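You operate a simulated robot arm through the tools that you are given. There is no shell and no other tool.

Carry out the task below with a simulated two-armed robot. There is one attempt and no reset: what you move stays moved.

## Task
On the top of the kitting bench, fold the rag in half.
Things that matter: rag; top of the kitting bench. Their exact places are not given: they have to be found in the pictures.

It is judged by the outcome, as a careful person would: the job done as asked, and still so three seconds after it is handed in. It fails if anything else is knocked over, pushed out of place, dropped, spilled or broken. Flat cloth is picked up by pressing the open fingertips on it (5 to 10 N) and closing them slowly along it; thin cloth reads only 2 to 8 mm in the jaws.

## Robot
Two 7-joint arms with four-finger grippers on one trunk, on a base that drives. Base frame: it is fixed to the floor where the robot stands at the start and does not move with it; the origin is under the middle of the robot, x ahead of it, y to its left, z up. Units: cm, degrees, N and s.
The left shoulder is at the start at [4, 18.1, 113], the right one opposite. With the tool pointing down near the work surface each hand reaches from about 30 to 82 cm from the robot's upright axis, wherever it stands, measured 20 degrees to its own side. Places, roughly: rag [300, 200, 75]; top of the kitting bench [310, 200, 80]. Payload 3.67 kg a hand.
The TCP of each hand is the grasp point between the finger pads, 2.8 cm short of the fingertips. In the tool frame z runs along the fingers and y along their closing line. The gripper opens to 11.2 cm. The gripper's body begins 7.3 cm behind the TCP.
Orientation is that of the tool frame in the base frame, as a unit quaternion [w, x, y, z]. With the fingers straight down and closing along the base's y, the tool's x points along the base's -x, its y along +y and its z along -z.

## Interface
- The arms move only by the tool arm_command. It takes "left_moves", "right_moves" or both (then of equal length, played together; a hand with none holds still); each is a list of rows, each a list of 7 numbers: the shift along the tool's x, y, z in cm, then the turn, a rotation vector about the tool's x, y, z in degrees, then the finger opening in cm, from 0 to 11.2. In form: [[tx, ty, tz, wx, wy, wz, hand], ...]. A call has 1 to 20 rows; each row is the pose to reach, as a shift and turn from the pose commanded when the call began, along the tool's axes at that moment. Each row takes 0.2 s and may step no farther than 5 cm and 8.6 degrees from the row before; otherwise, or with a gripper value out of range, the whole call is refused. Where a pose cannot be reached the arm comes as near as it can. A force on the tool above 40 N (or 10 N above the force at the start of the call, whichever is more), or a blocked arm, ends the call early, and 0.2 s more pass. The fingers move at their own pace and stop on an object; they squeeze with about 25 N. The grip force told is the motor's: it shows also when the fingers shut on nothing. Time passes only in rows, and 0.2 s behind the last, so rows that repeat a pose let the fingers close. It gives the time, the measured TCP pose, the force on the tool (base axes), the opening and the grip force at its end, in the units of the frame above (readings bear some noise), with the torque about the TCP (base axes, N m) and any sound that the robot's microphone picked up.
- Cameras (640 x 400 px; columns grow to the right, rows downward): "scene" is now at [12.14, -1.33, 135.03]; the picture's right is [0.00, -1.00, 0.00], its down [-0.62, -0.00, -0.78] and it looks along [0.78, 0.00, -0.62] (base axes); focal length 293 px, centre (320, 200). "left" rides on the left gripper at [6, 1.8, -10.4] in its tool frame; the picture's right is [-0.29, 0.96, 0.00], its down [-0.80, -0.24, -0.55] and it looks along [-0.53, -0.16, 0.83] (tool axes); focal length 234 px, centre (320, 200). "right" rides on the right gripper at [6, -1.8, -10.4] in its tool frame; the picture's right is [0.29, 0.96, 0.00], its down [-0.80, 0.24, -0.55] and it looks along [-0.53, 0.16, 0.83] (tool axes); focal length 234 px, centre (320, 200).
- camera(camera): a new picture of that camera. No time passes.
- move_column(by): slides the trunk up (or, below 0, down) by that many cm; the arms and the scene camera ride with it, the base frame stays. It gives what a move gives, with no picture.
- drive_base(legs): drives the robot by 1 to 6 legs, each [ahead, left, turn to the left] in cm, cm and degrees, along the robot's own axes; the way and the turn of a leg run together, so that a leg with both is an arc; at most 150 cm and 180 degrees a leg. The arms and the cameras ride along, it lands a little off, and it stops where it bumps. It gives what a move gives.
- turn_head(pan, tilt): turns the head with the scene camera to pan (to the left, within 86 degrees either way) and tilt (down, from -29 to 69), counted from straight ahead of the robot. It gives what a move gives.
- probe_pixels(camera, pixels): for up to 12 pixels [column, row] of the newest picture of that camera ("zoom" is the newest enlarged one), the place [x, y, z] in the base frame of the surface seen there, good to about 0.2 cm, but the place of the scene camera against the robot may be out by one fixed shift of up to 2.5 cm in any direction. No time passes.
- enlarge(camera, box): a new picture of the part [left, top, right, bottom] of that camera's present view, enlarged. No time passes.
- job_done(): hands the job in; it is judged then, once.

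Unless the task says otherwise, let go and move clear before handing in.

The tools are called after "Call:" as name(argument=value, ...) on one line, values as JSON. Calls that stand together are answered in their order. arm_command: Moves the arms, as the interface text tells. Its arguments: {"type":"object","properties":{"left_moves":{"type":"array","items":{"type":"array","items":{"type":"number"}}},"right_moves":{"type":"array","items":{"type":"array","items":{"type":"number"}}}},"required":[]} The other tools are called the same way: move_column (by) slides the trunk up or down; drive_base (legs) drives the base; turn_head (pan, tilt) turns the head that bears the scene camera; camera (camera) takes a picture; probe_pixels (camera, pixels) gives the place of the surface under pixels of a picture; enlarge (camera, box) takes an enlarged picture of a part of a camera's view; job_done () hands the job in.

At the start:

```text
t: 0.0
left_eef_pos: [52.48, 22.52, 99.18]
left_tcp_rot: [0.0, -0.001, 1.0, 0.0]
left_contact_force: [0.1, 1.2, 0.5]
left_ft_torque: [0.03, 0.0, 0.0]
left_opening: 11.19
left_finger_force: 0.1
right_eef_pos: [55.45, -18.85, 101.22]
right_tcp_rot: [0.0, 0.0, 1.0, 0.0]
right_contact_force: [0.6, -1.3, -0.5]
right_ft_torque: [-0.02, 0.0, 0.0]
right_opening: 11.18
right_finger_force: 0.1
trunk travel left (down, up): [-25.0, 26.4]
robot x, y, heading: [0.07, -0.09, 0.1]
head pan, tilt: [0.2, 38.4]
```

scene: 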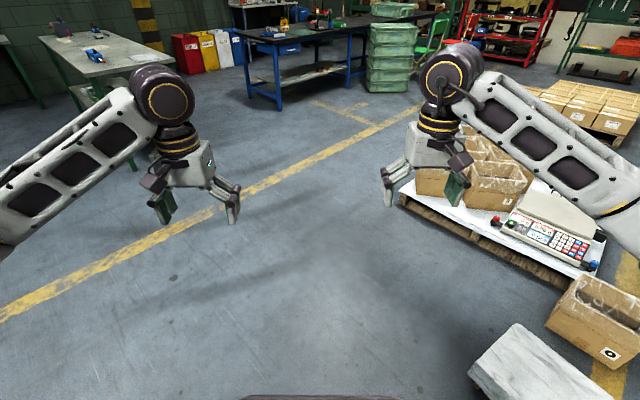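
right: 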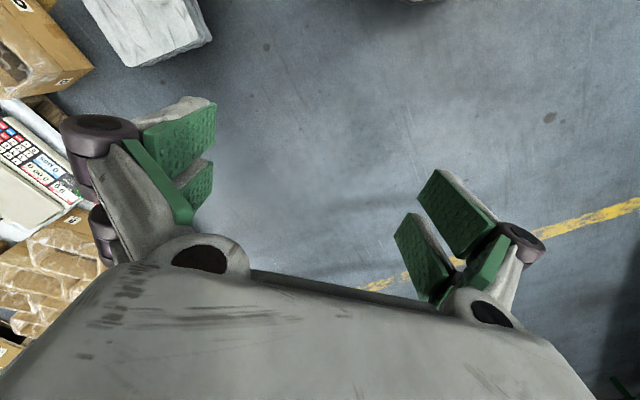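
left: 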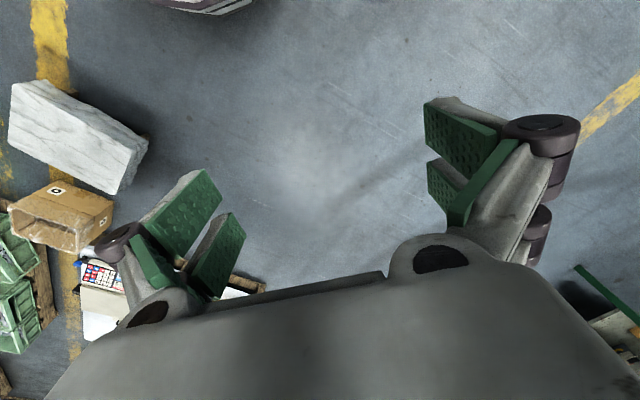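

The scene picture shows a grey-topped bench at upper left (around pixel 110,50) and a dark bench in the middle (around 320,30). I'll turn the head to the left to look toward [300, 200].

Call:
turn_head(pan=34, tilt=15)

```text
t: 1.0
left_eef_pos: [52.44, 22.6, 99.19]
left_tcp_rot: [0.0, -0.001, 1.0, 0.0]
left_contact_force: [-0.1, 0.2, -0.4]
left_ft_torque: [0.01, 0.01, 0.02]
left_opening: 11.18
left_finger_force: 0.1
right_eef_pos: [55.38, -18.83, 101.17]
right_tcp_rot: [0.0, 0.0, 1.0, 0.0]
right_contact_force: [-0.7, 0.1, -0.2]
right_ft_torque: [0.0, -0.02, -0.01]
right_opening: 11.19
right_finger_force: 0.1
trunk travel left (down, up): [-25.0, 26.4]
robot x, y, heading: [-0.1, 0.23, 0.2]
head pan, tilt: [34.0, 15.0]
```

The head is now panned left 34 degrees; I take a picture to find the bench.

Call:
camera(camera="scene")

Call:
enlarge(camera="scene", box=[220, 100, 480, 260])

```text
taken
```

scene: 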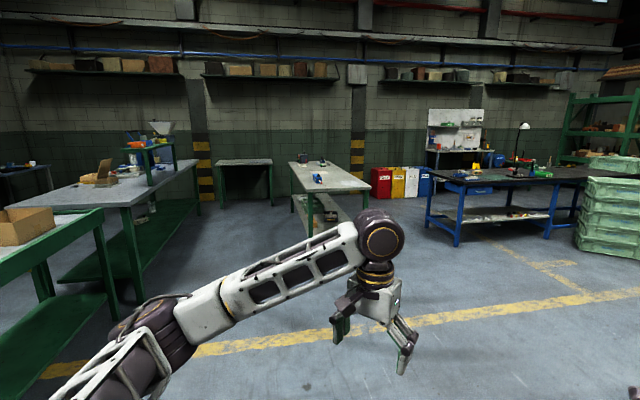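

```text
2.46 times, centred on (350, 180) of scene
```

zoom: 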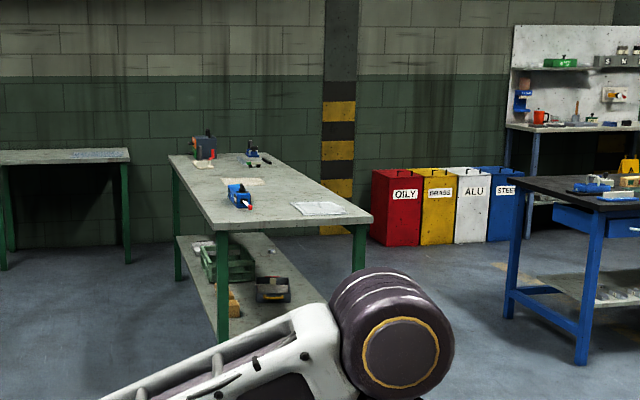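

The green-legged bench lies ahead with several flat things on it: a pale sheet near zoom (318,208) and a beige patch at (240,181). I'll probe their places and the bench's edges.

Call:
probe_pixels(camera="zoom", pixels=[[318, 208], [300, 205], [340, 210], [240, 181], [222, 228], [372, 218], [170, 158], [265, 152], [238, 195], [204, 150], [98, 154], [255, 162]])

Call:
enlarge(camera="scene", box=[280, 145, 380, 207])

```text
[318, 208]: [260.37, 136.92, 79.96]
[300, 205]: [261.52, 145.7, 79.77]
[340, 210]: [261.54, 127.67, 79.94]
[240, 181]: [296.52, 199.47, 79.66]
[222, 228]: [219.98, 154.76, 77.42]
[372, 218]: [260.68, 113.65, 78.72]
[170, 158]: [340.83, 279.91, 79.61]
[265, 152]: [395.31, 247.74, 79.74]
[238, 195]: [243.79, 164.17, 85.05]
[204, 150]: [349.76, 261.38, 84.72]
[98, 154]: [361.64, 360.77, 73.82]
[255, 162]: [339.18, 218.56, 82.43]
```

```text
6.40 times, centred on (330, 176) of scene
```

zoom: 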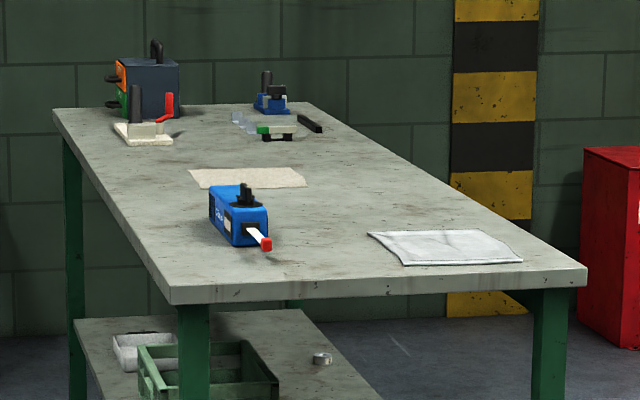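

The beige patch near zoom (248,178) matches the rough rag place, while the white sheet at (445,247) is something else or a decoy. I'll probe the beige patch's corners, the bench corners and neighbouring obstacles.

Call:
probe_pixels(camera="zoom", pixels=[[193, 171], [287, 168], [306, 186], [203, 187], [172, 302], [585, 284], [55, 110], [310, 104], [145, 135], [240, 215], [285, 133], [520, 260]])

Call:
probe_pixels(camera="scene", pixels=[[195, 163], [125, 205], [215, 165], [270, 163], [197, 212], [276, 205], [457, 245], [430, 220], [100, 215], [140, 300], [375, 195], [545, 243]])

```text
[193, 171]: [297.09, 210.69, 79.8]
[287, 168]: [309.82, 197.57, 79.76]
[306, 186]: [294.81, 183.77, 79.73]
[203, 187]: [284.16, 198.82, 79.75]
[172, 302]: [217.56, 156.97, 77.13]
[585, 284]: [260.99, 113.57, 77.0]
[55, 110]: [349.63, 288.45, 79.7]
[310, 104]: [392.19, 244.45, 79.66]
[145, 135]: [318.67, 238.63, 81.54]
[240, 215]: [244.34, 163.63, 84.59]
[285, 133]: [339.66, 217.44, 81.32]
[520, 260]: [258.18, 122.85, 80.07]
```

```text
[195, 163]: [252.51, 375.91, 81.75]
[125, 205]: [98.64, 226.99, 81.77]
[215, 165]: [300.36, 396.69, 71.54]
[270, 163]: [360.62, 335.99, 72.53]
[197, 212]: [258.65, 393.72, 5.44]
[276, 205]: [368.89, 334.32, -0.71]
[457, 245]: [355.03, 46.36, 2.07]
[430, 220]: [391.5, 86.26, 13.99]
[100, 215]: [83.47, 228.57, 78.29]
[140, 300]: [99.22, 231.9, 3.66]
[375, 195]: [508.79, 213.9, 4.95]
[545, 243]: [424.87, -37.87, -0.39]
```

The beige rag's corners probe to about (297,211), (310,198), (295,184), (284,199), lying square with the 45-degree bench. Before driving I'll look down to learn how far the robot's own base sticks out.

Call:
turn_head(pan=0, tilt=69)

Call:
camera(camera="scene")

```text
t: 2.2
left_eef_pos: [52.53, 22.5, 99.25]
left_tcp_rot: [0.0, -0.001, 1.0, 0.0]
left_contact_force: [0.5, -0.2, -1.1]
left_ft_torque: [0.02, 0.03, -0.01]
left_opening: 11.19
left_finger_force: 0.0
right_eef_pos: [55.44, -18.84, 101.17]
right_tcp_rot: [0.0, -0.001, 1.0, 0.0]
right_contact_force: [0.4, 0.5, 0.4]
right_ft_torque: [0.02, -0.01, -0.02]
right_opening: 11.19
right_finger_force: 0.1
trunk travel left (down, up): [-25.0, 26.4]
robot x, y, heading: [0.02, -0.02, -0.2]
head pan, tilt: [0.0, 68.8]
```

```text
taken
```

scene: 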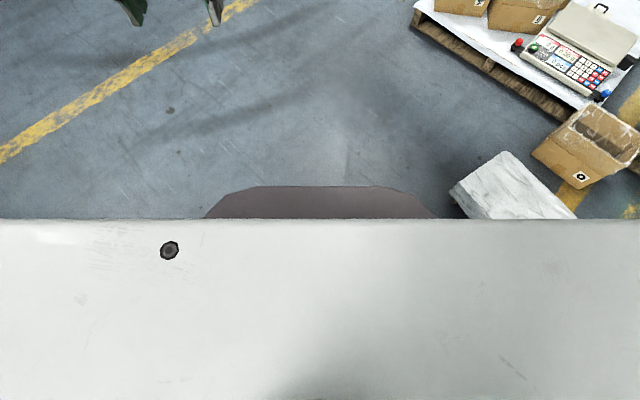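

Call:
probe_pixels(camera="scene", pixels=[[320, 189], [320, 205], [215, 212], [425, 208], [250, 192], [390, 192], [460, 195], [500, 160], [420, 20], [540, 105], [320, 260], [560, 215]])

```text
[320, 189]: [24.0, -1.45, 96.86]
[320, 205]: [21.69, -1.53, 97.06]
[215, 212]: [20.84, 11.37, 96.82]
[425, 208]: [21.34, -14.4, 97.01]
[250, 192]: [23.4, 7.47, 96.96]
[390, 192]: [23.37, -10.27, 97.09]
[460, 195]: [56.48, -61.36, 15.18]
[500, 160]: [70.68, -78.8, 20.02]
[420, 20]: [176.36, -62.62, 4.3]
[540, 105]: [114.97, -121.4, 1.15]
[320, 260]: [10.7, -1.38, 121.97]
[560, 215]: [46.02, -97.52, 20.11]
```

A platform at z 97 hides the base. The left gripper picture shows a dark/white thing at the top (200,5) which may be the robot's base; I'll probe it.

Call:
camera(camera="left")

Call:
probe_pixels(camera="left", pixels=[[200, 5], [180, 8], [220, 12], [245, 3], [160, 2], [320, 20], [205, 14]])

Call:
camera(camera="right")

Call:
probe_pixels(camera="right", pixels=[[410, 0], [400, 1], [430, 0], [380, 3]])

```text
taken
```

left: 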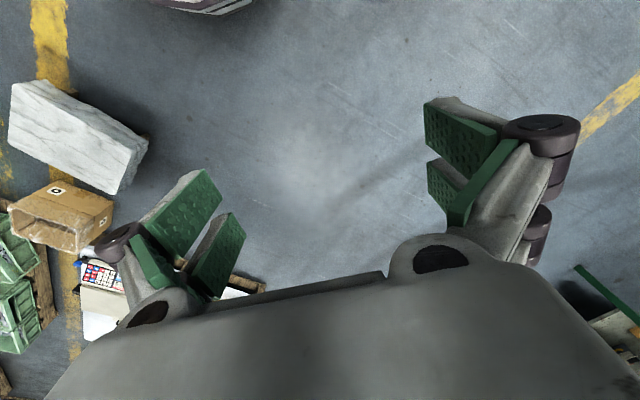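

```text
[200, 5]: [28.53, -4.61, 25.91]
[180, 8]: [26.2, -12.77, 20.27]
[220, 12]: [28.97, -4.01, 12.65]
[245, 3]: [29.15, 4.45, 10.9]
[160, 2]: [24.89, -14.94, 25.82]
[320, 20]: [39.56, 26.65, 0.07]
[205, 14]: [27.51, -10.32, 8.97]
```

```text
taken
```

right: 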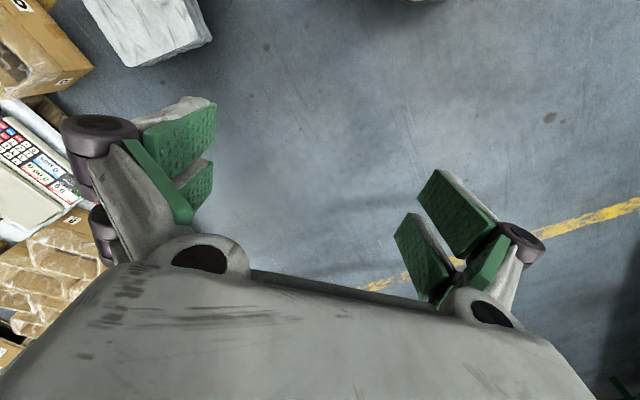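

```text
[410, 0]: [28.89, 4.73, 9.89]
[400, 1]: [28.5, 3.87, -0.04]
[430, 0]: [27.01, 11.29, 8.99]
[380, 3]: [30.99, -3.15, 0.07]
```

The base is round with a radius near 29 cm. I'll raise the trunk for clearance, turn 45 degrees left and drive along the aisle on the left (near) side of the bench, stopping partway to look.

Call:
move_column(by=12)

Call:
drive_base(legs=[[0, 0, 45], [150, 12, 0]])

Call:
turn_head(pan=-20, tilt=30)

Call:
camera(camera="scene")

```text
t: 3.7
left_eef_pos: [52.55, 22.54, 111.06]
left_tcp_rot: [0.0, 0.0, 1.0, 0.0]
left_contact_force: [0.0, -0.1, -0.7]
left_ft_torque: [0.01, -0.01, 0.0]
left_opening: 11.2
left_finger_force: 0.0
right_eef_pos: [55.35, -18.8, 113.05]
right_tcp_rot: [0.0, 0.0, 1.0, -0.001]
right_contact_force: [-0.2, -0.3, -0.6]
right_ft_torque: [0.02, -0.04, 0.03]
right_opening: 11.21
right_finger_force: 0.1
trunk travel left (down, up): [-37.0, 14.4]
robot x, y, heading: [-0.38, -0.5, 0.1]
head pan, tilt: [0.0, 68.8]
```

```text
refused: leg 2 is longer than a leg can be; nothing moved
```

```text
t: 4.8
left_eef_pos: [52.49, 22.58, 111.04]
left_tcp_rot: [0.0, -0.001, 1.0, 0.0]
left_contact_force: [0.1, -0.4, 0.1]
left_ft_torque: [0.02, 0.03, 0.0]
left_opening: 11.2
left_finger_force: 0.0
right_eef_pos: [55.33, -18.72, 113.04]
right_tcp_rot: [0.0, -0.001, 1.0, 0.0]
right_contact_force: [0.9, 0.2, 0.4]
right_ft_torque: [0.0, 0.06, -0.02]
right_opening: 11.21
right_finger_force: 0.1
trunk travel left (down, up): [-37.0, 14.4]
robot x, y, heading: [-0.22, -0.19, 0.0]
head pan, tilt: [-20.0, 30.0]
```

```text
taken
```

scene: 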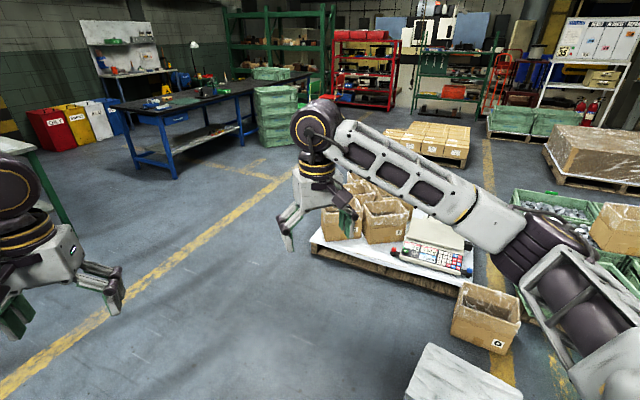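

The drive was refused (leg too long), so the robot hasn't moved; I'll repeat it with a shorter leg.

Call:
drive_base(legs=[[0, 0, 45], [140, 12, 0]])

Call:
camera(camera="scene")

```text
t: 14.1
left_eef_pos: [115.4, 156.76, 111.0]
left_tcp_rot: [0.0, -0.37, 0.929, 0.0]
left_contact_force: [-1.0, 0.4, 0.8]
left_ft_torque: [0.02, 0.01, 0.0]
left_opening: 11.19
left_finger_force: 0.2
right_eef_pos: [145.91, 128.55, 112.94]
right_tcp_rot: [0.0, -0.368, 0.93, 0.0]
right_contact_force: [0.4, -0.7, -0.2]
right_ft_torque: [-0.01, -0.02, 0.02]
right_opening: 11.21
right_finger_force: 0.0
trunk travel left (down, up): [-37.0, 14.4]
robot x, y, heading: [92.63, 104.38, 42.9]
head pan, tilt: [-20.0, 30.0]
```

```text
taken
```

scene: 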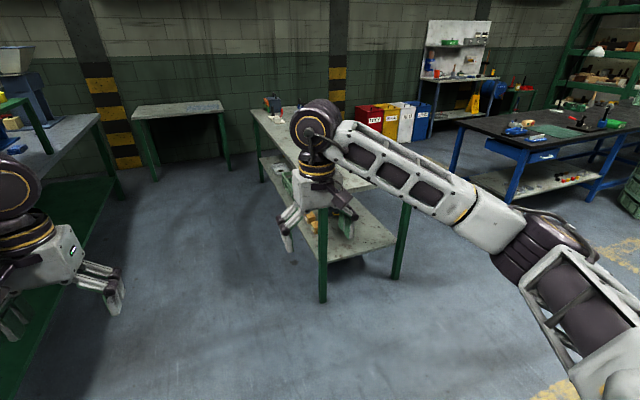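

The robot is at (92.6,104.4) heading 42.9°, and the aisle left of the bench (pixels 120-270, 180-390) is clear. I'll straighten to 45° and drive on about 110 cm.

Call:
drive_base(legs=[[0, 0, 2.1], [110, 0, 0]])

Call:
turn_head(pan=-45, tilt=35)

Call:
camera(camera="scene")

```text
t: 20.3
left_eef_pos: [190.57, 235.3, 111.06]
left_tcp_rot: [-0.001, -0.385, 0.923, 0.0]
left_contact_force: [-0.8, 0.1, 0.0]
left_ft_torque: [-0.02, 0.02, 0.02]
left_opening: 11.18
left_finger_force: 0.2
right_eef_pos: [222.0, 208.14, 113.08]
right_tcp_rot: [-0.001, -0.384, 0.923, 0.0]
right_contact_force: [0.7, -0.1, -0.8]
right_ft_torque: [-0.01, 0.03, -0.02]
right_opening: 11.21
right_finger_force: 0.0
trunk travel left (down, up): [-37.0, 14.4]
robot x, y, heading: [169.7, 181.95, 45.2]
head pan, tilt: [-20.0, 30.0]
```

```text
t: 21.2
left_eef_pos: [190.52, 235.14, 110.93]
left_tcp_rot: [0.001, -0.385, 0.923, -0.001]
left_contact_force: [0.0, 0.1, 1.1]
left_ft_torque: [-0.02, 0.02, 0.01]
left_opening: 11.21
left_finger_force: 0.1
right_eef_pos: [221.96, 208.04, 113.0]
right_tcp_rot: [0.001, -0.385, 0.923, 0.0]
right_contact_force: [-0.5, -0.1, 0.0]
right_ft_torque: [0.01, -0.01, -0.04]
right_opening: 11.2
right_finger_force: 0.1
trunk travel left (down, up): [-37.0, 14.4]
robot x, y, heading: [169.65, 182.05, 45.4]
head pan, tilt: [-45.0, 35.0]
```

```text
taken
```

scene: 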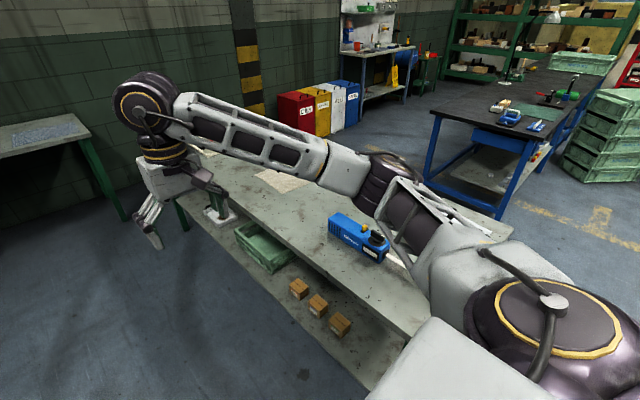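

The rag shows at (285,180) with the arm partly over it; the aisle ahead is clear. I'll drive on 100 cm and turn 90 degrees right to face the bench across the rag.

Call:
drive_base(legs=[[100, 0, 0], [0, 0, -90]])

Call:
turn_head(pan=0, tilt=40)

Call:
camera(camera="scene")

```text
t: 30.6
left_eef_pos: [292.1, 232.47, 111.16]
left_tcp_rot: [0.0, 0.369, 0.93, 0.0]
left_contact_force: [-0.5, 0.9, -0.6]
left_ft_torque: [0.01, 0.01, 0.0]
left_opening: 11.2
left_finger_force: 0.1
right_eef_pos: [265.63, 200.24, 113.05]
right_tcp_rot: [0.001, 0.368, 0.93, 0.0]
right_contact_force: [-0.4, 0.1, -0.5]
right_ft_torque: [0.0, 0.0, -0.01]
right_opening: 11.22
right_finger_force: 0.0
trunk travel left (down, up): [-37.0, 14.4]
robot x, y, heading: [238.41, 251.86, -43.3]
head pan, tilt: [-45.0, 35.0]
```

```text
t: 31.7
left_eef_pos: [292.07, 232.45, 110.9]
left_tcp_rot: [0.0, 0.368, 0.93, -0.001]
left_contact_force: [0.5, 0.1, 0.1]
left_ft_torque: [-0.01, -0.02, 0.0]
left_opening: 11.18
left_finger_force: 0.1
right_eef_pos: [265.79, 200.24, 113.13]
right_tcp_rot: [0.0, 0.368, 0.93, 0.001]
right_contact_force: [-0.4, -0.3, -0.3]
right_ft_torque: [-0.03, 0.03, 0.02]
right_opening: 11.18
right_finger_force: 0.0
trunk travel left (down, up): [-37.0, 14.4]
robot x, y, heading: [238.41, 252.02, -43.2]
head pan, tilt: [0.0, 40.0]
```

```text
taken
```

scene: 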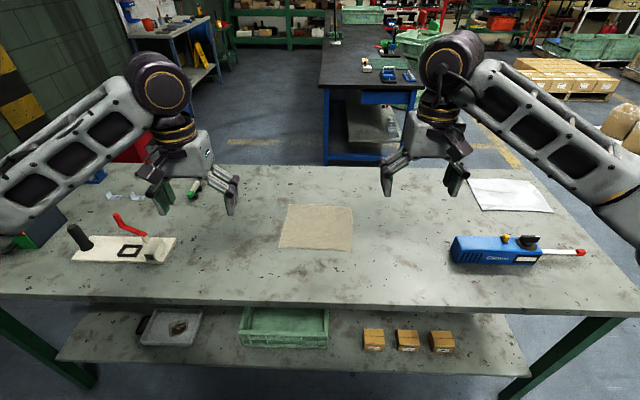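

The robot now faces the bench with the rag at pixels (278-353, 205-252). I'll zoom in and probe its corners and the bench's near edge.

Call:
enlarge(camera="scene", box=[240, 180, 400, 280])

Call:
probe_pixels(camera="scene", pixels=[[286, 206], [352, 207], [352, 251], [279, 247], [316, 229], [300, 298], [500, 308], [150, 297], [320, 330], [130, 250], [495, 250], [320, 180]])

```text
4.00 times, centred on (320, 230) of scene
```

zoom: 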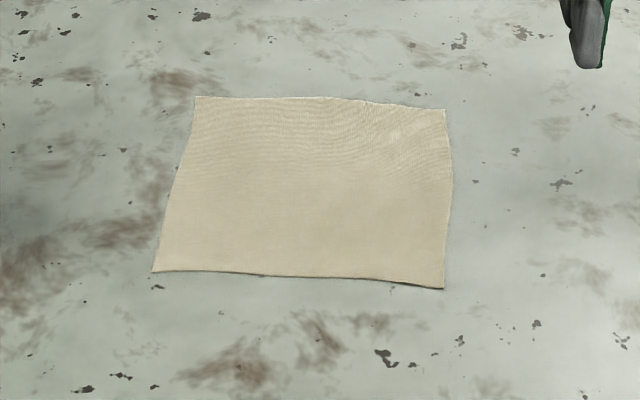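

```text
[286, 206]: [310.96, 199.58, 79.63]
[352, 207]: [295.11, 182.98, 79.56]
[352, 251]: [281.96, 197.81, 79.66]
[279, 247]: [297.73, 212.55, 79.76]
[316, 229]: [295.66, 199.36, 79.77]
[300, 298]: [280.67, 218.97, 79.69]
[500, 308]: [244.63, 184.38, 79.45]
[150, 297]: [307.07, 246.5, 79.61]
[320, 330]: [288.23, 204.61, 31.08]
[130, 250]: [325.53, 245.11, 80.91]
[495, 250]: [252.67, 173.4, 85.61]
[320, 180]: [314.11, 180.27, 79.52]
```

The rag center is about 79 cm ahead of the robot and the bench edge 53 cm, so I'll creep 14 cm ahead with a small left shift and turn to bring it into good reach (about 10 cm of base clearance left).

Call:
drive_base(legs=[[14, 2.5, -1.8]])

Call:
turn_head(pan=0, tilt=50)

Call:
camera(camera="scene")

Call:
camera(camera="left")

Call:
camera(camera="right")

```text
t: 33.0
left_eef_pos: [303.01, 222.96, 111.05]
left_tcp_rot: [0.002, 0.382, 0.924, -0.001]
left_contact_force: [-0.9, -0.2, -0.4]
left_ft_torque: [-0.02, -0.04, 0.0]
left_opening: 11.2
left_finger_force: 0.1
right_eef_pos: [275.84, 191.48, 113.19]
right_tcp_rot: [0.001, 0.382, 0.924, -0.001]
right_contact_force: [1.3, -0.3, -0.3]
right_ft_torque: [0.01, 0.03, -0.01]
right_opening: 11.18
right_finger_force: 0.1
trunk travel left (down, up): [-37.0, 14.4]
robot x, y, heading: [250.15, 243.6, -45.2]
head pan, tilt: [0.0, 40.0]
```

```text
t: 33.8
left_eef_pos: [303.26, 222.81, 111.01]
left_tcp_rot: [0.0, 0.382, 0.924, 0.001]
left_contact_force: [0.3, 0.8, -0.5]
left_ft_torque: [0.0, 0.01, -0.03]
left_opening: 11.22
left_finger_force: 0.1
right_eef_pos: [276.09, 191.42, 112.95]
right_tcp_rot: [0.0, 0.382, 0.924, 0.0]
right_contact_force: [-0.2, -0.4, 0.5]
right_ft_torque: [0.02, 0.03, -0.03]
right_opening: 11.19
right_finger_force: 0.1
trunk travel left (down, up): [-37.0, 14.4]
robot x, y, heading: [250.21, 243.97, -45.2]
head pan, tilt: [0.0, 50.0]
```

```text
taken
```

scene: 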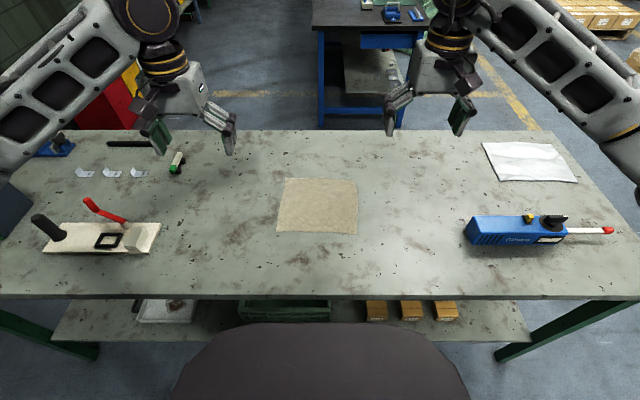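

```text
taken
```

left: 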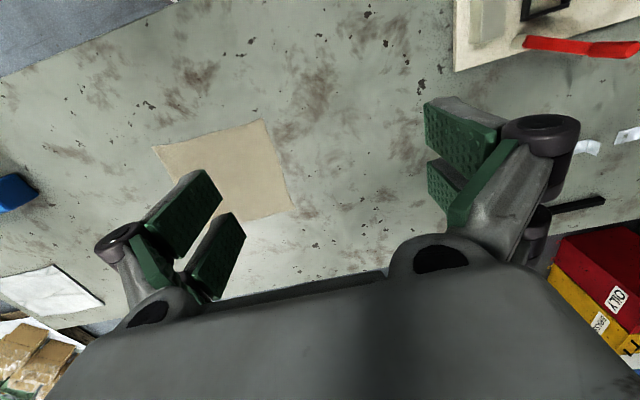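

```text
taken
```

right: 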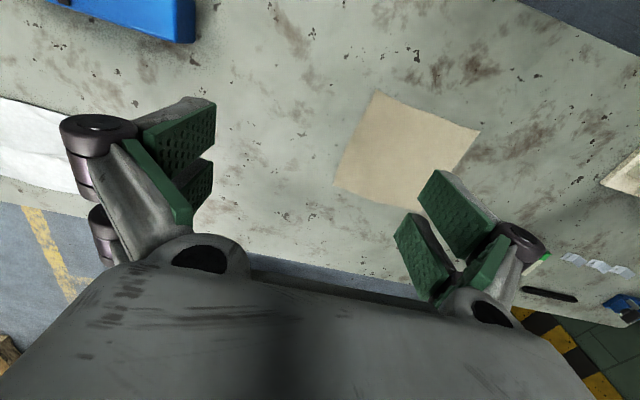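

The rag sits between the hands at scene (278-357,178-234); the left and right gripper views show its corners too. I'll probe the corners in all three cameras to get the scene camera's fixed shift.

Call:
probe_pixels(camera="scene", pixels=[[286, 179], [356, 181], [356, 233], [278, 230], [317, 207], [200, 298], [420, 298], [150, 235], [228, 150], [392, 130], [178, 163], [470, 235]])

Call:
probe_pixels(camera="left", pixels=[[155, 149], [259, 120], [291, 205], [225, 165], [230, 215], [205, 190], [460, 120], [200, 200]])

Call:
probe_pixels(camera="right", pixels=[[379, 94], [477, 131], [337, 184], [400, 150], [415, 208], [450, 165], [460, 215], [190, 130]])

Call:
enlarge(camera="scene", box=[220, 140, 420, 265])

```text
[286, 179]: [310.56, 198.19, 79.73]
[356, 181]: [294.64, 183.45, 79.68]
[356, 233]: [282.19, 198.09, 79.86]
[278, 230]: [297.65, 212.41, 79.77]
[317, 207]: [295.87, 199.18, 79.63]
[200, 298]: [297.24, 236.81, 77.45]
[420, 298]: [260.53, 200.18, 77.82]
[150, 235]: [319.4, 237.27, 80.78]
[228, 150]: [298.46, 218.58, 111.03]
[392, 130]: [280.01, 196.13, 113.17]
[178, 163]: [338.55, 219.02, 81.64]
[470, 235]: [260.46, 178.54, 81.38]
```

```text
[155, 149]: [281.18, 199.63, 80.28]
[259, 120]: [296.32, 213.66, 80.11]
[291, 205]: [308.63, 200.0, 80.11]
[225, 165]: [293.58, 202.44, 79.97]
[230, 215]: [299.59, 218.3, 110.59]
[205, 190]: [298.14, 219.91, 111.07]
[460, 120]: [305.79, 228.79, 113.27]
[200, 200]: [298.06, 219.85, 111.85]
```

```text
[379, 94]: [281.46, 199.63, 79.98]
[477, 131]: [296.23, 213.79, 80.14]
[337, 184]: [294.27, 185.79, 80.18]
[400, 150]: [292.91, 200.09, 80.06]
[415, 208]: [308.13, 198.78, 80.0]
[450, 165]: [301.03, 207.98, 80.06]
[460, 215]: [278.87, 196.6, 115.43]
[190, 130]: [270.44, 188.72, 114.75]
```

```text
3.20 times, centred on (320, 202) of scene
```

zoom: 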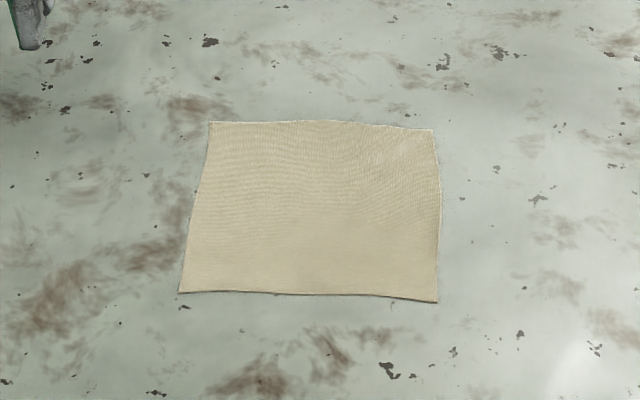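

The gripper cameras put the rag corners at about NR (281.3,199.6), NL (296.3,213.7), FL (308.6,200), FR (294.3,185.8), z 80.1; the scene camera is off by about (-0.9,+1.5,+0.4). I'll move both hands in over the near corners at the current height with the fingers opened to 3.2 cm.

Call:
arm_command(left_moves=[[-0.7, -3.6, 0, 0, 0, 0, 3.2], [-1.4, -7.2, 0, 0, 0, 0, 3.2], [-2.1, -10.8, 0, 0, 0, 0, 3.2], [-2.7, -14.35, 0, 0, 0, 0, 3.2], [-2.7, -14.35, 0, 0, 0, 0, 3.2]], right_moves=[[0.3, 3.2, 0, 0, 0, 0, 3.2], [0.5, 6.4, 0, 0, 0, 0, 3.2], [0.8, 9.5, 0, 0, 0, 0, 3.2], [1.0, 12.5, 0, 0, 0, 0, 3.2], [1.0, 12.5, 0, 0, 0, 0, 3.2]])

Call:
camera(camera="scene")

Call:
camera(camera="left")

Call:
camera(camera="right")

```text
t: 35.0
left_eef_pos: [294.86, 210.84, 111.3]
left_tcp_rot: [0.0, 0.382, 0.924, -0.001]
left_contact_force: [0.4, -0.2, -1.1]
left_ft_torque: [0.02, -0.02, -0.03]
left_opening: 3.2
left_finger_force: 0.1
right_eef_pos: [284.06, 201.39, 113.02]
right_tcp_rot: [0.001, 0.383, 0.924, 0.0]
right_contact_force: [-0.2, -0.2, 0.5]
right_ft_torque: [-0.04, -0.02, -0.01]
right_opening: 3.2
right_finger_force: 0.0
trunk travel left (down, up): [-37.0, 14.4]
robot x, y, heading: [250.14, 244.1, -45.0]
head pan, tilt: [0.0, 50.0]
```

```text
taken
```

scene: 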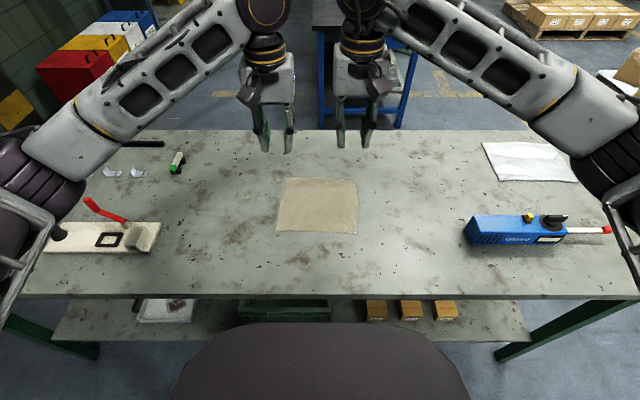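

```text
taken
```

left: 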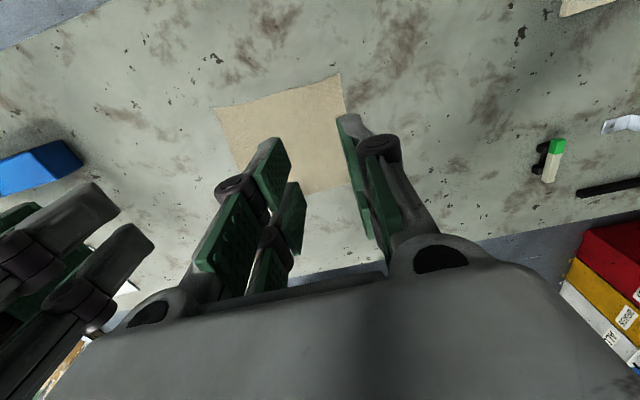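

```text
taken
```

right: 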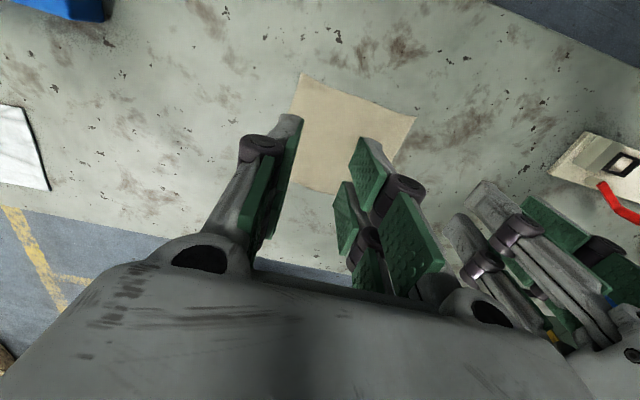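

The hands hover over the near corners with a safe gap between them. Before lowering I'll check how high the elbows and forearms are above the clamp and the blue tool.

Call:
probe_pixels(camera="scene", pixels=[[70, 150], [30, 170], [25, 225], [40, 240], [20, 290], [100, 140], [620, 160], [590, 150], [610, 210], [630, 260], [92, 203], [52, 232]])

Call:
turn_head(pan=35, tilt=45)

Call:
camera(camera="scene")

```text
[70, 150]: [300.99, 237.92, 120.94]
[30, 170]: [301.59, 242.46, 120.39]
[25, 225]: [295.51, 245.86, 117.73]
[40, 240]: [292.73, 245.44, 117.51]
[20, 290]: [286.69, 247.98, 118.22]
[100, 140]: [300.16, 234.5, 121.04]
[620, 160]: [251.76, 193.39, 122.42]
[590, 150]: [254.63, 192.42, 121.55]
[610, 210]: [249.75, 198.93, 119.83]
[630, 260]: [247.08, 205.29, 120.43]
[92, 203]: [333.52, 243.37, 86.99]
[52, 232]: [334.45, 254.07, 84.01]
```

```text
t: 36.0
left_eef_pos: [295.06, 210.64, 111.07]
left_tcp_rot: [0.0, 0.382, 0.924, -0.001]
left_contact_force: [-0.6, 0.0, 0.1]
left_ft_torque: [0.02, -0.01, -0.02]
left_opening: 3.2
left_finger_force: 0.0
right_eef_pos: [284.11, 201.23, 113.12]
right_tcp_rot: [0.0, 0.384, 0.924, 0.0]
right_contact_force: [-0.2, 0.1, 0.5]
right_ft_torque: [0.02, 0.01, -0.02]
right_opening: 3.2
right_finger_force: 0.0
trunk travel left (down, up): [-37.0, 14.4]
robot x, y, heading: [250.15, 243.63, -45.4]
head pan, tilt: [35.0, 45.0]
```

```text
taken
```

scene: 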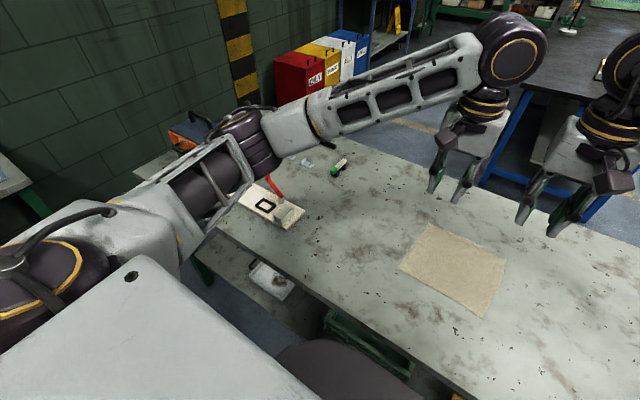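

Elbow tops are at z≈120, and the column at this height keeps them well over the clamp, so I'll leave the trunk up and lower the hands by the arms alone to about z 93, then check.

Call:
arm_command(left_moves=[[0, 0, 3, 0, 0, 0, 3.2], [0, 0, 6, 0, 0, 0, 3.2], [0, 0, 9, 0, 0, 0, 3.2], [0, 0, 12, 0, 0, 0, 3.2], [0, 0, 15, 0, 0, 0, 3.2], [0, 0, 18, 0, 0, 0, 3.2], [0, 0, 18, 0, 0, 0, 3.2]], right_moves=[[0, 0, 3.3, 0, 0, 0, 3.2], [0, 0, 6.6, 0, 0, 0, 3.2], [0, 0, 10, 0, 0, 0, 3.2], [0, 0, 13.3, 0, 0, 0, 3.2], [0, 0, 16.6, 0, 0, 0, 3.2], [0, 0, 20, 0, 0, 0, 3.2], [0, 0, 20, 0, 0, 0, 3.2]])

Call:
camera(camera="scene")

Call:
camera(camera="left")

Call:
camera(camera="right")

```text
t: 37.6
left_eef_pos: [295.05, 210.68, 93.24]
left_tcp_rot: [0.0, 0.382, 0.924, -0.001]
left_contact_force: [0.0, 0.0, 0.4]
left_ft_torque: [-0.02, -0.01, 0.02]
left_opening: 3.19
left_finger_force: 0.1
right_eef_pos: [284.02, 200.97, 93.17]
right_tcp_rot: [0.0, 0.383, 0.924, 0.0]
right_contact_force: [0.8, -0.3, 0.0]
right_ft_torque: [0.02, 0.0, 0.0]
right_opening: 3.2
right_finger_force: 0.0
trunk travel left (down, up): [-37.0, 14.4]
robot x, y, heading: [249.86, 244.19, -44.9]
head pan, tilt: [35.0, 45.0]
```

```text
taken
```

scene: 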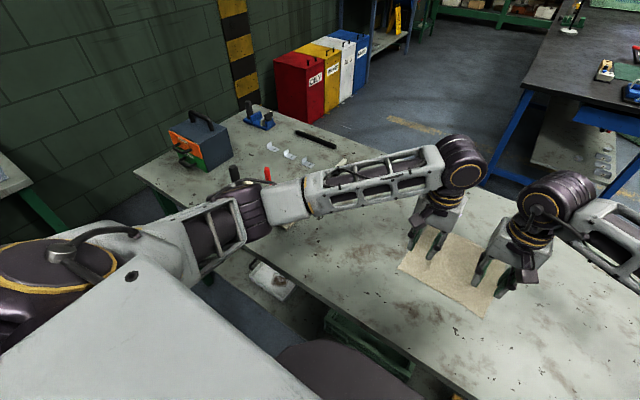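

```text
taken
```

left: 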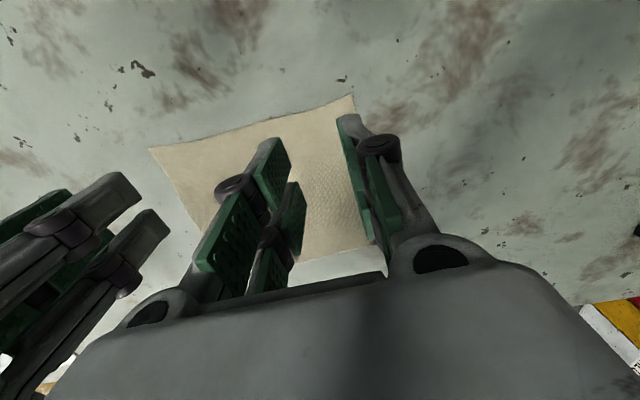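

```text
taken
```

right: 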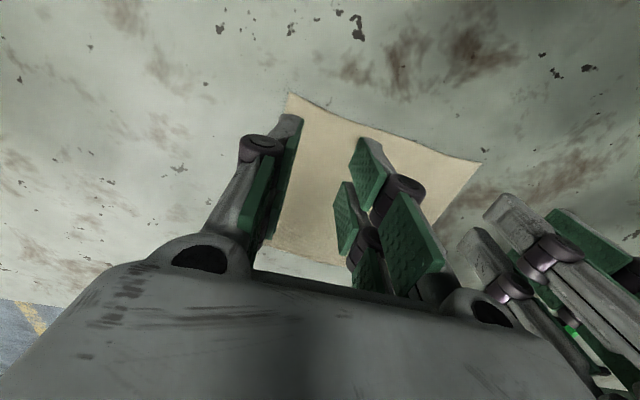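

The hands are at z≈93 above the near corners. I'll probe the rag's near edge in the gripper pictures and the elbow height to refine the approach.

Call:
probe_pixels(camera="left", pixels=[[351, 99], [155, 151], [255, 124], [300, 111], [320, 200], [367, 240]])

Call:
probe_pixels(camera="right", pixels=[[290, 97], [478, 163], [330, 114], [380, 137], [310, 200], [270, 240]])

Call:
probe_pixels(camera="scene", pixels=[[265, 220], [245, 235], [240, 195], [320, 195], [200, 225]])

```text
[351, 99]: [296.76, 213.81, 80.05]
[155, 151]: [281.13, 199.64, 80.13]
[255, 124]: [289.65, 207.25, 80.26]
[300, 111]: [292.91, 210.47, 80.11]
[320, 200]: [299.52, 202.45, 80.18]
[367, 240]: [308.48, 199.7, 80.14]
```

```text
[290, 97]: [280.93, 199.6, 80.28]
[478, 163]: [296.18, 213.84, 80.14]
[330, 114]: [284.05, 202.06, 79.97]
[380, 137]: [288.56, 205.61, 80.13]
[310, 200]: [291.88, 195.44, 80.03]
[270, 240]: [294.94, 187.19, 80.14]
```

```text
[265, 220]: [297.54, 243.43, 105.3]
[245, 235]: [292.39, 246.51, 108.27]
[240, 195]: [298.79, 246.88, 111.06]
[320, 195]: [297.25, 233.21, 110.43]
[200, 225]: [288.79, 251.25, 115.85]
```

The edge is straight and both TCPs sit about 1.0-1.3 cm inside the near edge and 3.1 cm inside the corners; elbows stay above z 105. I'll lower both hands to just above contact (TCP z≈83.3).

Call:
arm_command(left_moves=[[0.1, 0, 3, 0, 0, 0, 3.2], [0.2, 0, 6, 0, 0, 0, 3.2], [0.25, 0, 8.5, 0, 0, 0, 3.2], [0.25, 0, 9.5, 0, 0, 0, 3.2], [0.25, 0, 9.9, 0, 0, 0, 3.2], [0.25, 0, 9.9, 0, 0, 0, 3.2]], right_moves=[[0, 0, 3, 0, 0, 0, 3.2], [0, 0, 6, 0, 0, 0, 3.2], [0, 0, 8.5, 0, 0, 0, 3.2], [0, 0, 9.5, 0, 0, 0, 3.2], [0, 0, 9.9, 0, 0, 0, 3.2], [0, 0, 9.9, 0, 0, 0, 3.2]])

Call:
camera(camera="left")

Call:
camera(camera="right")

```text
t: 39.0
left_eef_pos: [294.8, 210.94, 83.09]
left_tcp_rot: [0.0, 0.382, 0.924, 0.0]
left_contact_force: [0.0, -0.9, -0.7]
left_ft_torque: [-0.02, -0.01, 0.01]
left_opening: 3.18
left_finger_force: 0.0
right_eef_pos: [283.99, 200.95, 83.29]
right_tcp_rot: [-0.001, 0.382, 0.924, 0.001]
right_contact_force: [-0.5, 0.3, -0.4]
right_ft_torque: [-0.01, -0.03, 0.0]
right_opening: 3.2
right_finger_force: 0.0
trunk travel left (down, up): [-37.0, 14.4]
robot x, y, heading: [250.17, 243.89, -44.9]
head pan, tilt: [35.0, 45.0]
```

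```text
taken
```

left: 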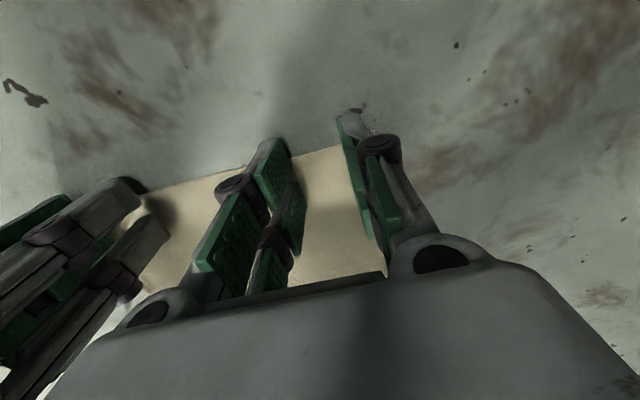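

```text
taken
```

right: 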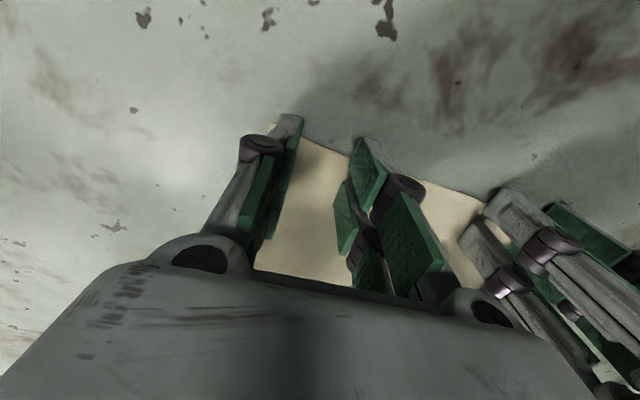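

Readings show no contact yet (TCP z 83.1/83.3). In the left picture the fingertips appear near the rag's edge at (345,115), so I'll probe the fingertip and edge pixels to know exactly where the tips will land.

Call:
enlarge(camera="left", box=[120, 80, 440, 280])

Call:
probe_pixels(camera="left", pixels=[[350, 112], [341, 122], [346, 165], [360, 200], [275, 142], [290, 160], [300, 205], [265, 165], [335, 148], [320, 152], [310, 200], [370, 230]])

Call:
probe_pixels(camera="right", pixels=[[290, 118], [300, 130], [288, 180], [275, 225], [360, 145], [350, 190], [355, 165], [375, 165], [318, 146], [310, 200], [335, 210], [430, 200]])

```text
2.00 times, centred on (280, 180) of left
```

zoom: 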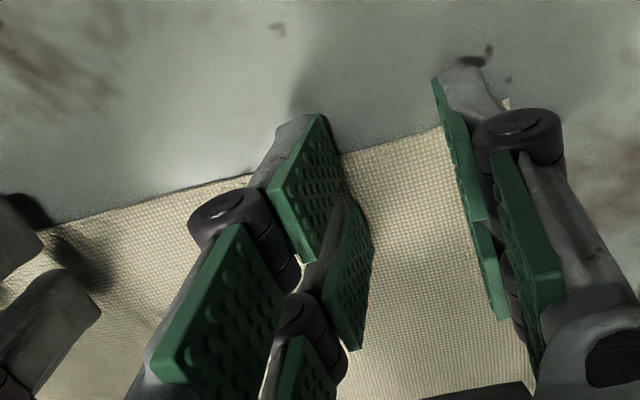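

```text
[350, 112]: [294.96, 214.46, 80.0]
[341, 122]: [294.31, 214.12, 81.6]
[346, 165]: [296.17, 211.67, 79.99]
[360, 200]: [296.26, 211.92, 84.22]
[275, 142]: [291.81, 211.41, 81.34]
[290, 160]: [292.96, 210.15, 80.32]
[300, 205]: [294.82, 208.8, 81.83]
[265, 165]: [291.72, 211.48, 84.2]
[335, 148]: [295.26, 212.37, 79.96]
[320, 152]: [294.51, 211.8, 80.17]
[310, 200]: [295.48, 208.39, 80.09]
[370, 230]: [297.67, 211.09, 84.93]
```

```text
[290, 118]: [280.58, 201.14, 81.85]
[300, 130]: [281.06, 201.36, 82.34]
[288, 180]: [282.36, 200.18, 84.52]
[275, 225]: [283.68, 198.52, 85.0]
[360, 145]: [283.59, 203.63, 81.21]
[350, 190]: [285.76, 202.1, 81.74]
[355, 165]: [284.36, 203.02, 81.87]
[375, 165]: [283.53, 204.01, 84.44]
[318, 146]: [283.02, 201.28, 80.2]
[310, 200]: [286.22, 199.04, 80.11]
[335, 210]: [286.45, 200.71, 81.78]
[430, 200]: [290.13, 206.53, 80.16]
```

The fingertips really span from about 2.6 cm on the robot side to 1.9 cm on the far side of the TCP, so pinching along the edge would hold a wide strip the wrong way. I'll instead lift, yaw both hands 90° (cameras outward) so the fingers close across the edge, and later take the far edge and fold it toward me.

Call:
arm_command(left_moves=[[0, 0, -4, 0, 0, 0, 3.2], [0, 0, -8, 0, 0, 0, 3.2], [0, 0, -12, 0, 0, 8, 3.2], [0, 0, -12, 0, 0, 16, 3.2], [0, 0, -12, 0, 0, 24, 3.2], [0, 0, -12, 0, 0, 32, 3.2], [0, 0, -12, 0, 0, 40, 3.2], [0, 0, -12, 0, 0, 40, 3.2]], right_moves=[[0, 0, -4, 0, 0, 0, 3.2], [0, 0, -8, 0, 0, 0, 3.2], [0, 0, -12, 0, 0, -8, 3.2], [0, 0, -12, 0, 0, -16, 3.2], [0, 0, -12, 0, 0, -24, 3.2], [0, 0, -12, 0, 0, -32, 3.2], [0, 0, -12, 0, 0, -40, 3.2], [0, 0, -12, 0, 0, -40, 3.2]])

Call:
turn_head(pan=0, tilt=50)

Call:
camera(camera="scene")

```text
t: 40.8
left_eef_pos: [294.7, 210.97, 95.12]
left_tcp_rot: [0.0, 0.675, 0.737, 0.0]
left_contact_force: [-0.3, -0.1, -0.6]
left_ft_torque: [0.01, 0.01, 0.01]
left_opening: 3.21
left_finger_force: 0.2
right_eef_pos: [283.92, 200.88, 95.16]
right_tcp_rot: [0.001, 0.043, 0.999, 0.001]
right_contact_force: [0.2, 0.2, -0.7]
right_ft_torque: [-0.01, 0.01, 0.0]
right_opening: 3.23
right_finger_force: 0.1
trunk travel left (down, up): [-37.0, 14.4]
robot x, y, heading: [250.18, 243.98, -44.8]
head pan, tilt: [35.0, 45.0]
```

```text
t: 41.8
left_eef_pos: [294.73, 210.93, 95.09]
left_tcp_rot: [0.0, 0.675, 0.738, 0.0]
left_contact_force: [0.4, -0.2, 0.1]
left_ft_torque: [-0.03, -0.06, 0.01]
left_opening: 3.21
left_finger_force: 0.1
right_eef_pos: [283.94, 200.96, 95.23]
right_tcp_rot: [0.0, 0.043, 0.999, 0.0]
right_contact_force: [-0.3, 0.0, 0.6]
right_ft_torque: [-0.01, 0.04, 0.04]
right_opening: 3.23
right_finger_force: 0.1
trunk travel left (down, up): [-37.0, 14.4]
robot x, y, heading: [249.75, 243.98, -44.9]
head pan, tilt: [0.0, 50.0]
```

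```text
taken
```

scene: 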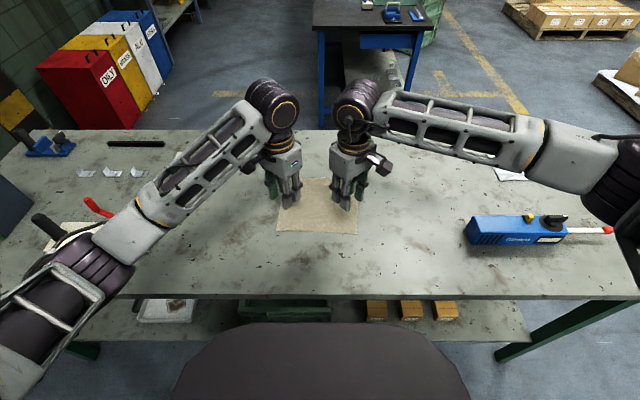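

Both hands yawed 40° without trouble. I'll continue the remaining 50°.

Call:
arm_command(left_moves=[[0, 0, 0, 0, 0, 8, 3.2], [0, 0, 0, 0, 0, 16, 3.2], [0, 0, 0, 0, 0, 24, 3.2], [0, 0, 0, 0, 0, 32, 3.2], [0, 0, 0, 0, 0, 40, 3.2], [0, 0, 0, 0, 0, 48, 3.2], [0, 0, 0, 0, 0, 50, 3.2]], right_moves=[[0, 0, 0, 0, 0, -8, 3.2], [0, 0, 0, 0, 0, -16, 3.2], [0, 0, 0, 0, 0, -24, 3.2], [0, 0, 0, 0, 0, -32, 3.2], [0, 0, 0, 0, 0, -40, 3.2], [0, 0, 0, 0, 0, -48, 3.2], [0, 0, 0, 0, 0, -50, 3.2]])

Call:
camera(camera="scene")

Call:
camera(camera="left")

Call:
camera(camera="right")

```text
t: 43.4
left_eef_pos: [294.88, 210.81, 95.05]
left_tcp_rot: [0.0, 0.924, 0.383, 0.0]
left_contact_force: [-0.3, -0.5, -0.1]
left_ft_torque: [0.02, 0.04, -0.01]
left_opening: 3.21
left_finger_force: 0.1
right_eef_pos: [281.68, 201.26, 95.84]
right_tcp_rot: [0.012, -0.149, 0.988, -0.038]
right_contact_force: [0.3, -0.6, -0.9]
right_ft_torque: [-0.01, 0.0, 0.02]
right_opening: 3.21
right_finger_force: 0.1
right hand out of reach, approached as far as the arm can: row 3, 4, 5, 6, 7
trunk travel left (down, up): [-37.0, 14.4]
robot x, y, heading: [250.17, 243.67, -44.9]
head pan, tilt: [0.0, 50.0]
```

```text
taken
```

scene: 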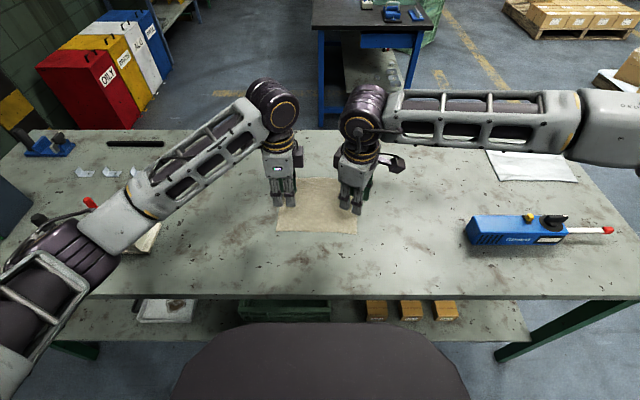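

```text
taken
```

left: 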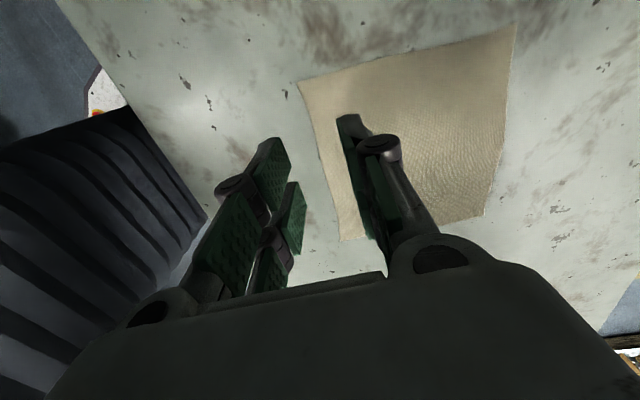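

```text
taken
```

right: 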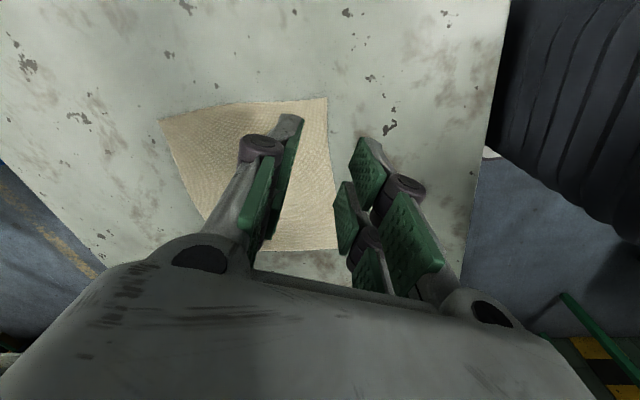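

The left hand reached the 90° yaw but the right hit a joint limit about 28° short. A diagonal (45°) yaw at each corner is reachable for both and gives a neat corner pinch, so I'll bring both back to about ±45°.

Call:
arm_command(left_moves=[[0, 0, 0, 0, 0, -8, 3.2], [0, 0, 0, 0, 0, -16, 3.2], [0, 0, 0, 0, 0, -24, 3.2], [0, 0, 0, 0, 0, -32, 3.2], [0, 0, 0, 0, 0, -40, 3.2], [0, 0, 0, 0, 0, -45, 3.2], [0, 0, 0, 0, 0, -45, 3.2]], right_moves=[[0, 0, 0, 0, 0, 8, 3.2], [0, 0, 0, 0, 0, 16, 3.2], [0, 0, 0, 0, 0, 24, 3.2], [0, 0, 0, 0, 0, 32, 3.2], [0, 0, 0, 0, 0, 40, 3.2], [0, 0, 0, 0, 0, 45, 3.2], [0, 0, 0, 0, 0, 45, 3.2]])

Call:
camera(camera="scene")

```text
t: 45.0
left_eef_pos: [294.74, 210.85, 95.05]
left_tcp_rot: [0.0, 0.705, 0.709, 0.0]
left_contact_force: [-0.2, -0.9, 0.3]
left_ft_torque: [0.02, -0.04, 0.0]
left_opening: 3.21
left_finger_force: 0.0
right_eef_pos: [281.66, 201.29, 96.12]
right_tcp_rot: [0.026, 0.241, 0.97, -0.03]
right_contact_force: [-0.3, 0.2, 0.1]
right_ft_torque: [-0.04, 0.04, 0.02]
right_opening: 3.23
right_finger_force: 0.1
trunk travel left (down, up): [-37.0, 14.4]
robot x, y, heading: [250.02, 243.7, -44.9]
head pan, tilt: [0.0, 50.0]
```

```text
taken
```

scene: 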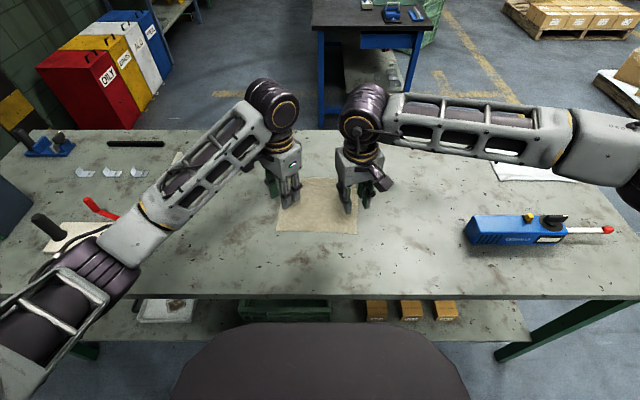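

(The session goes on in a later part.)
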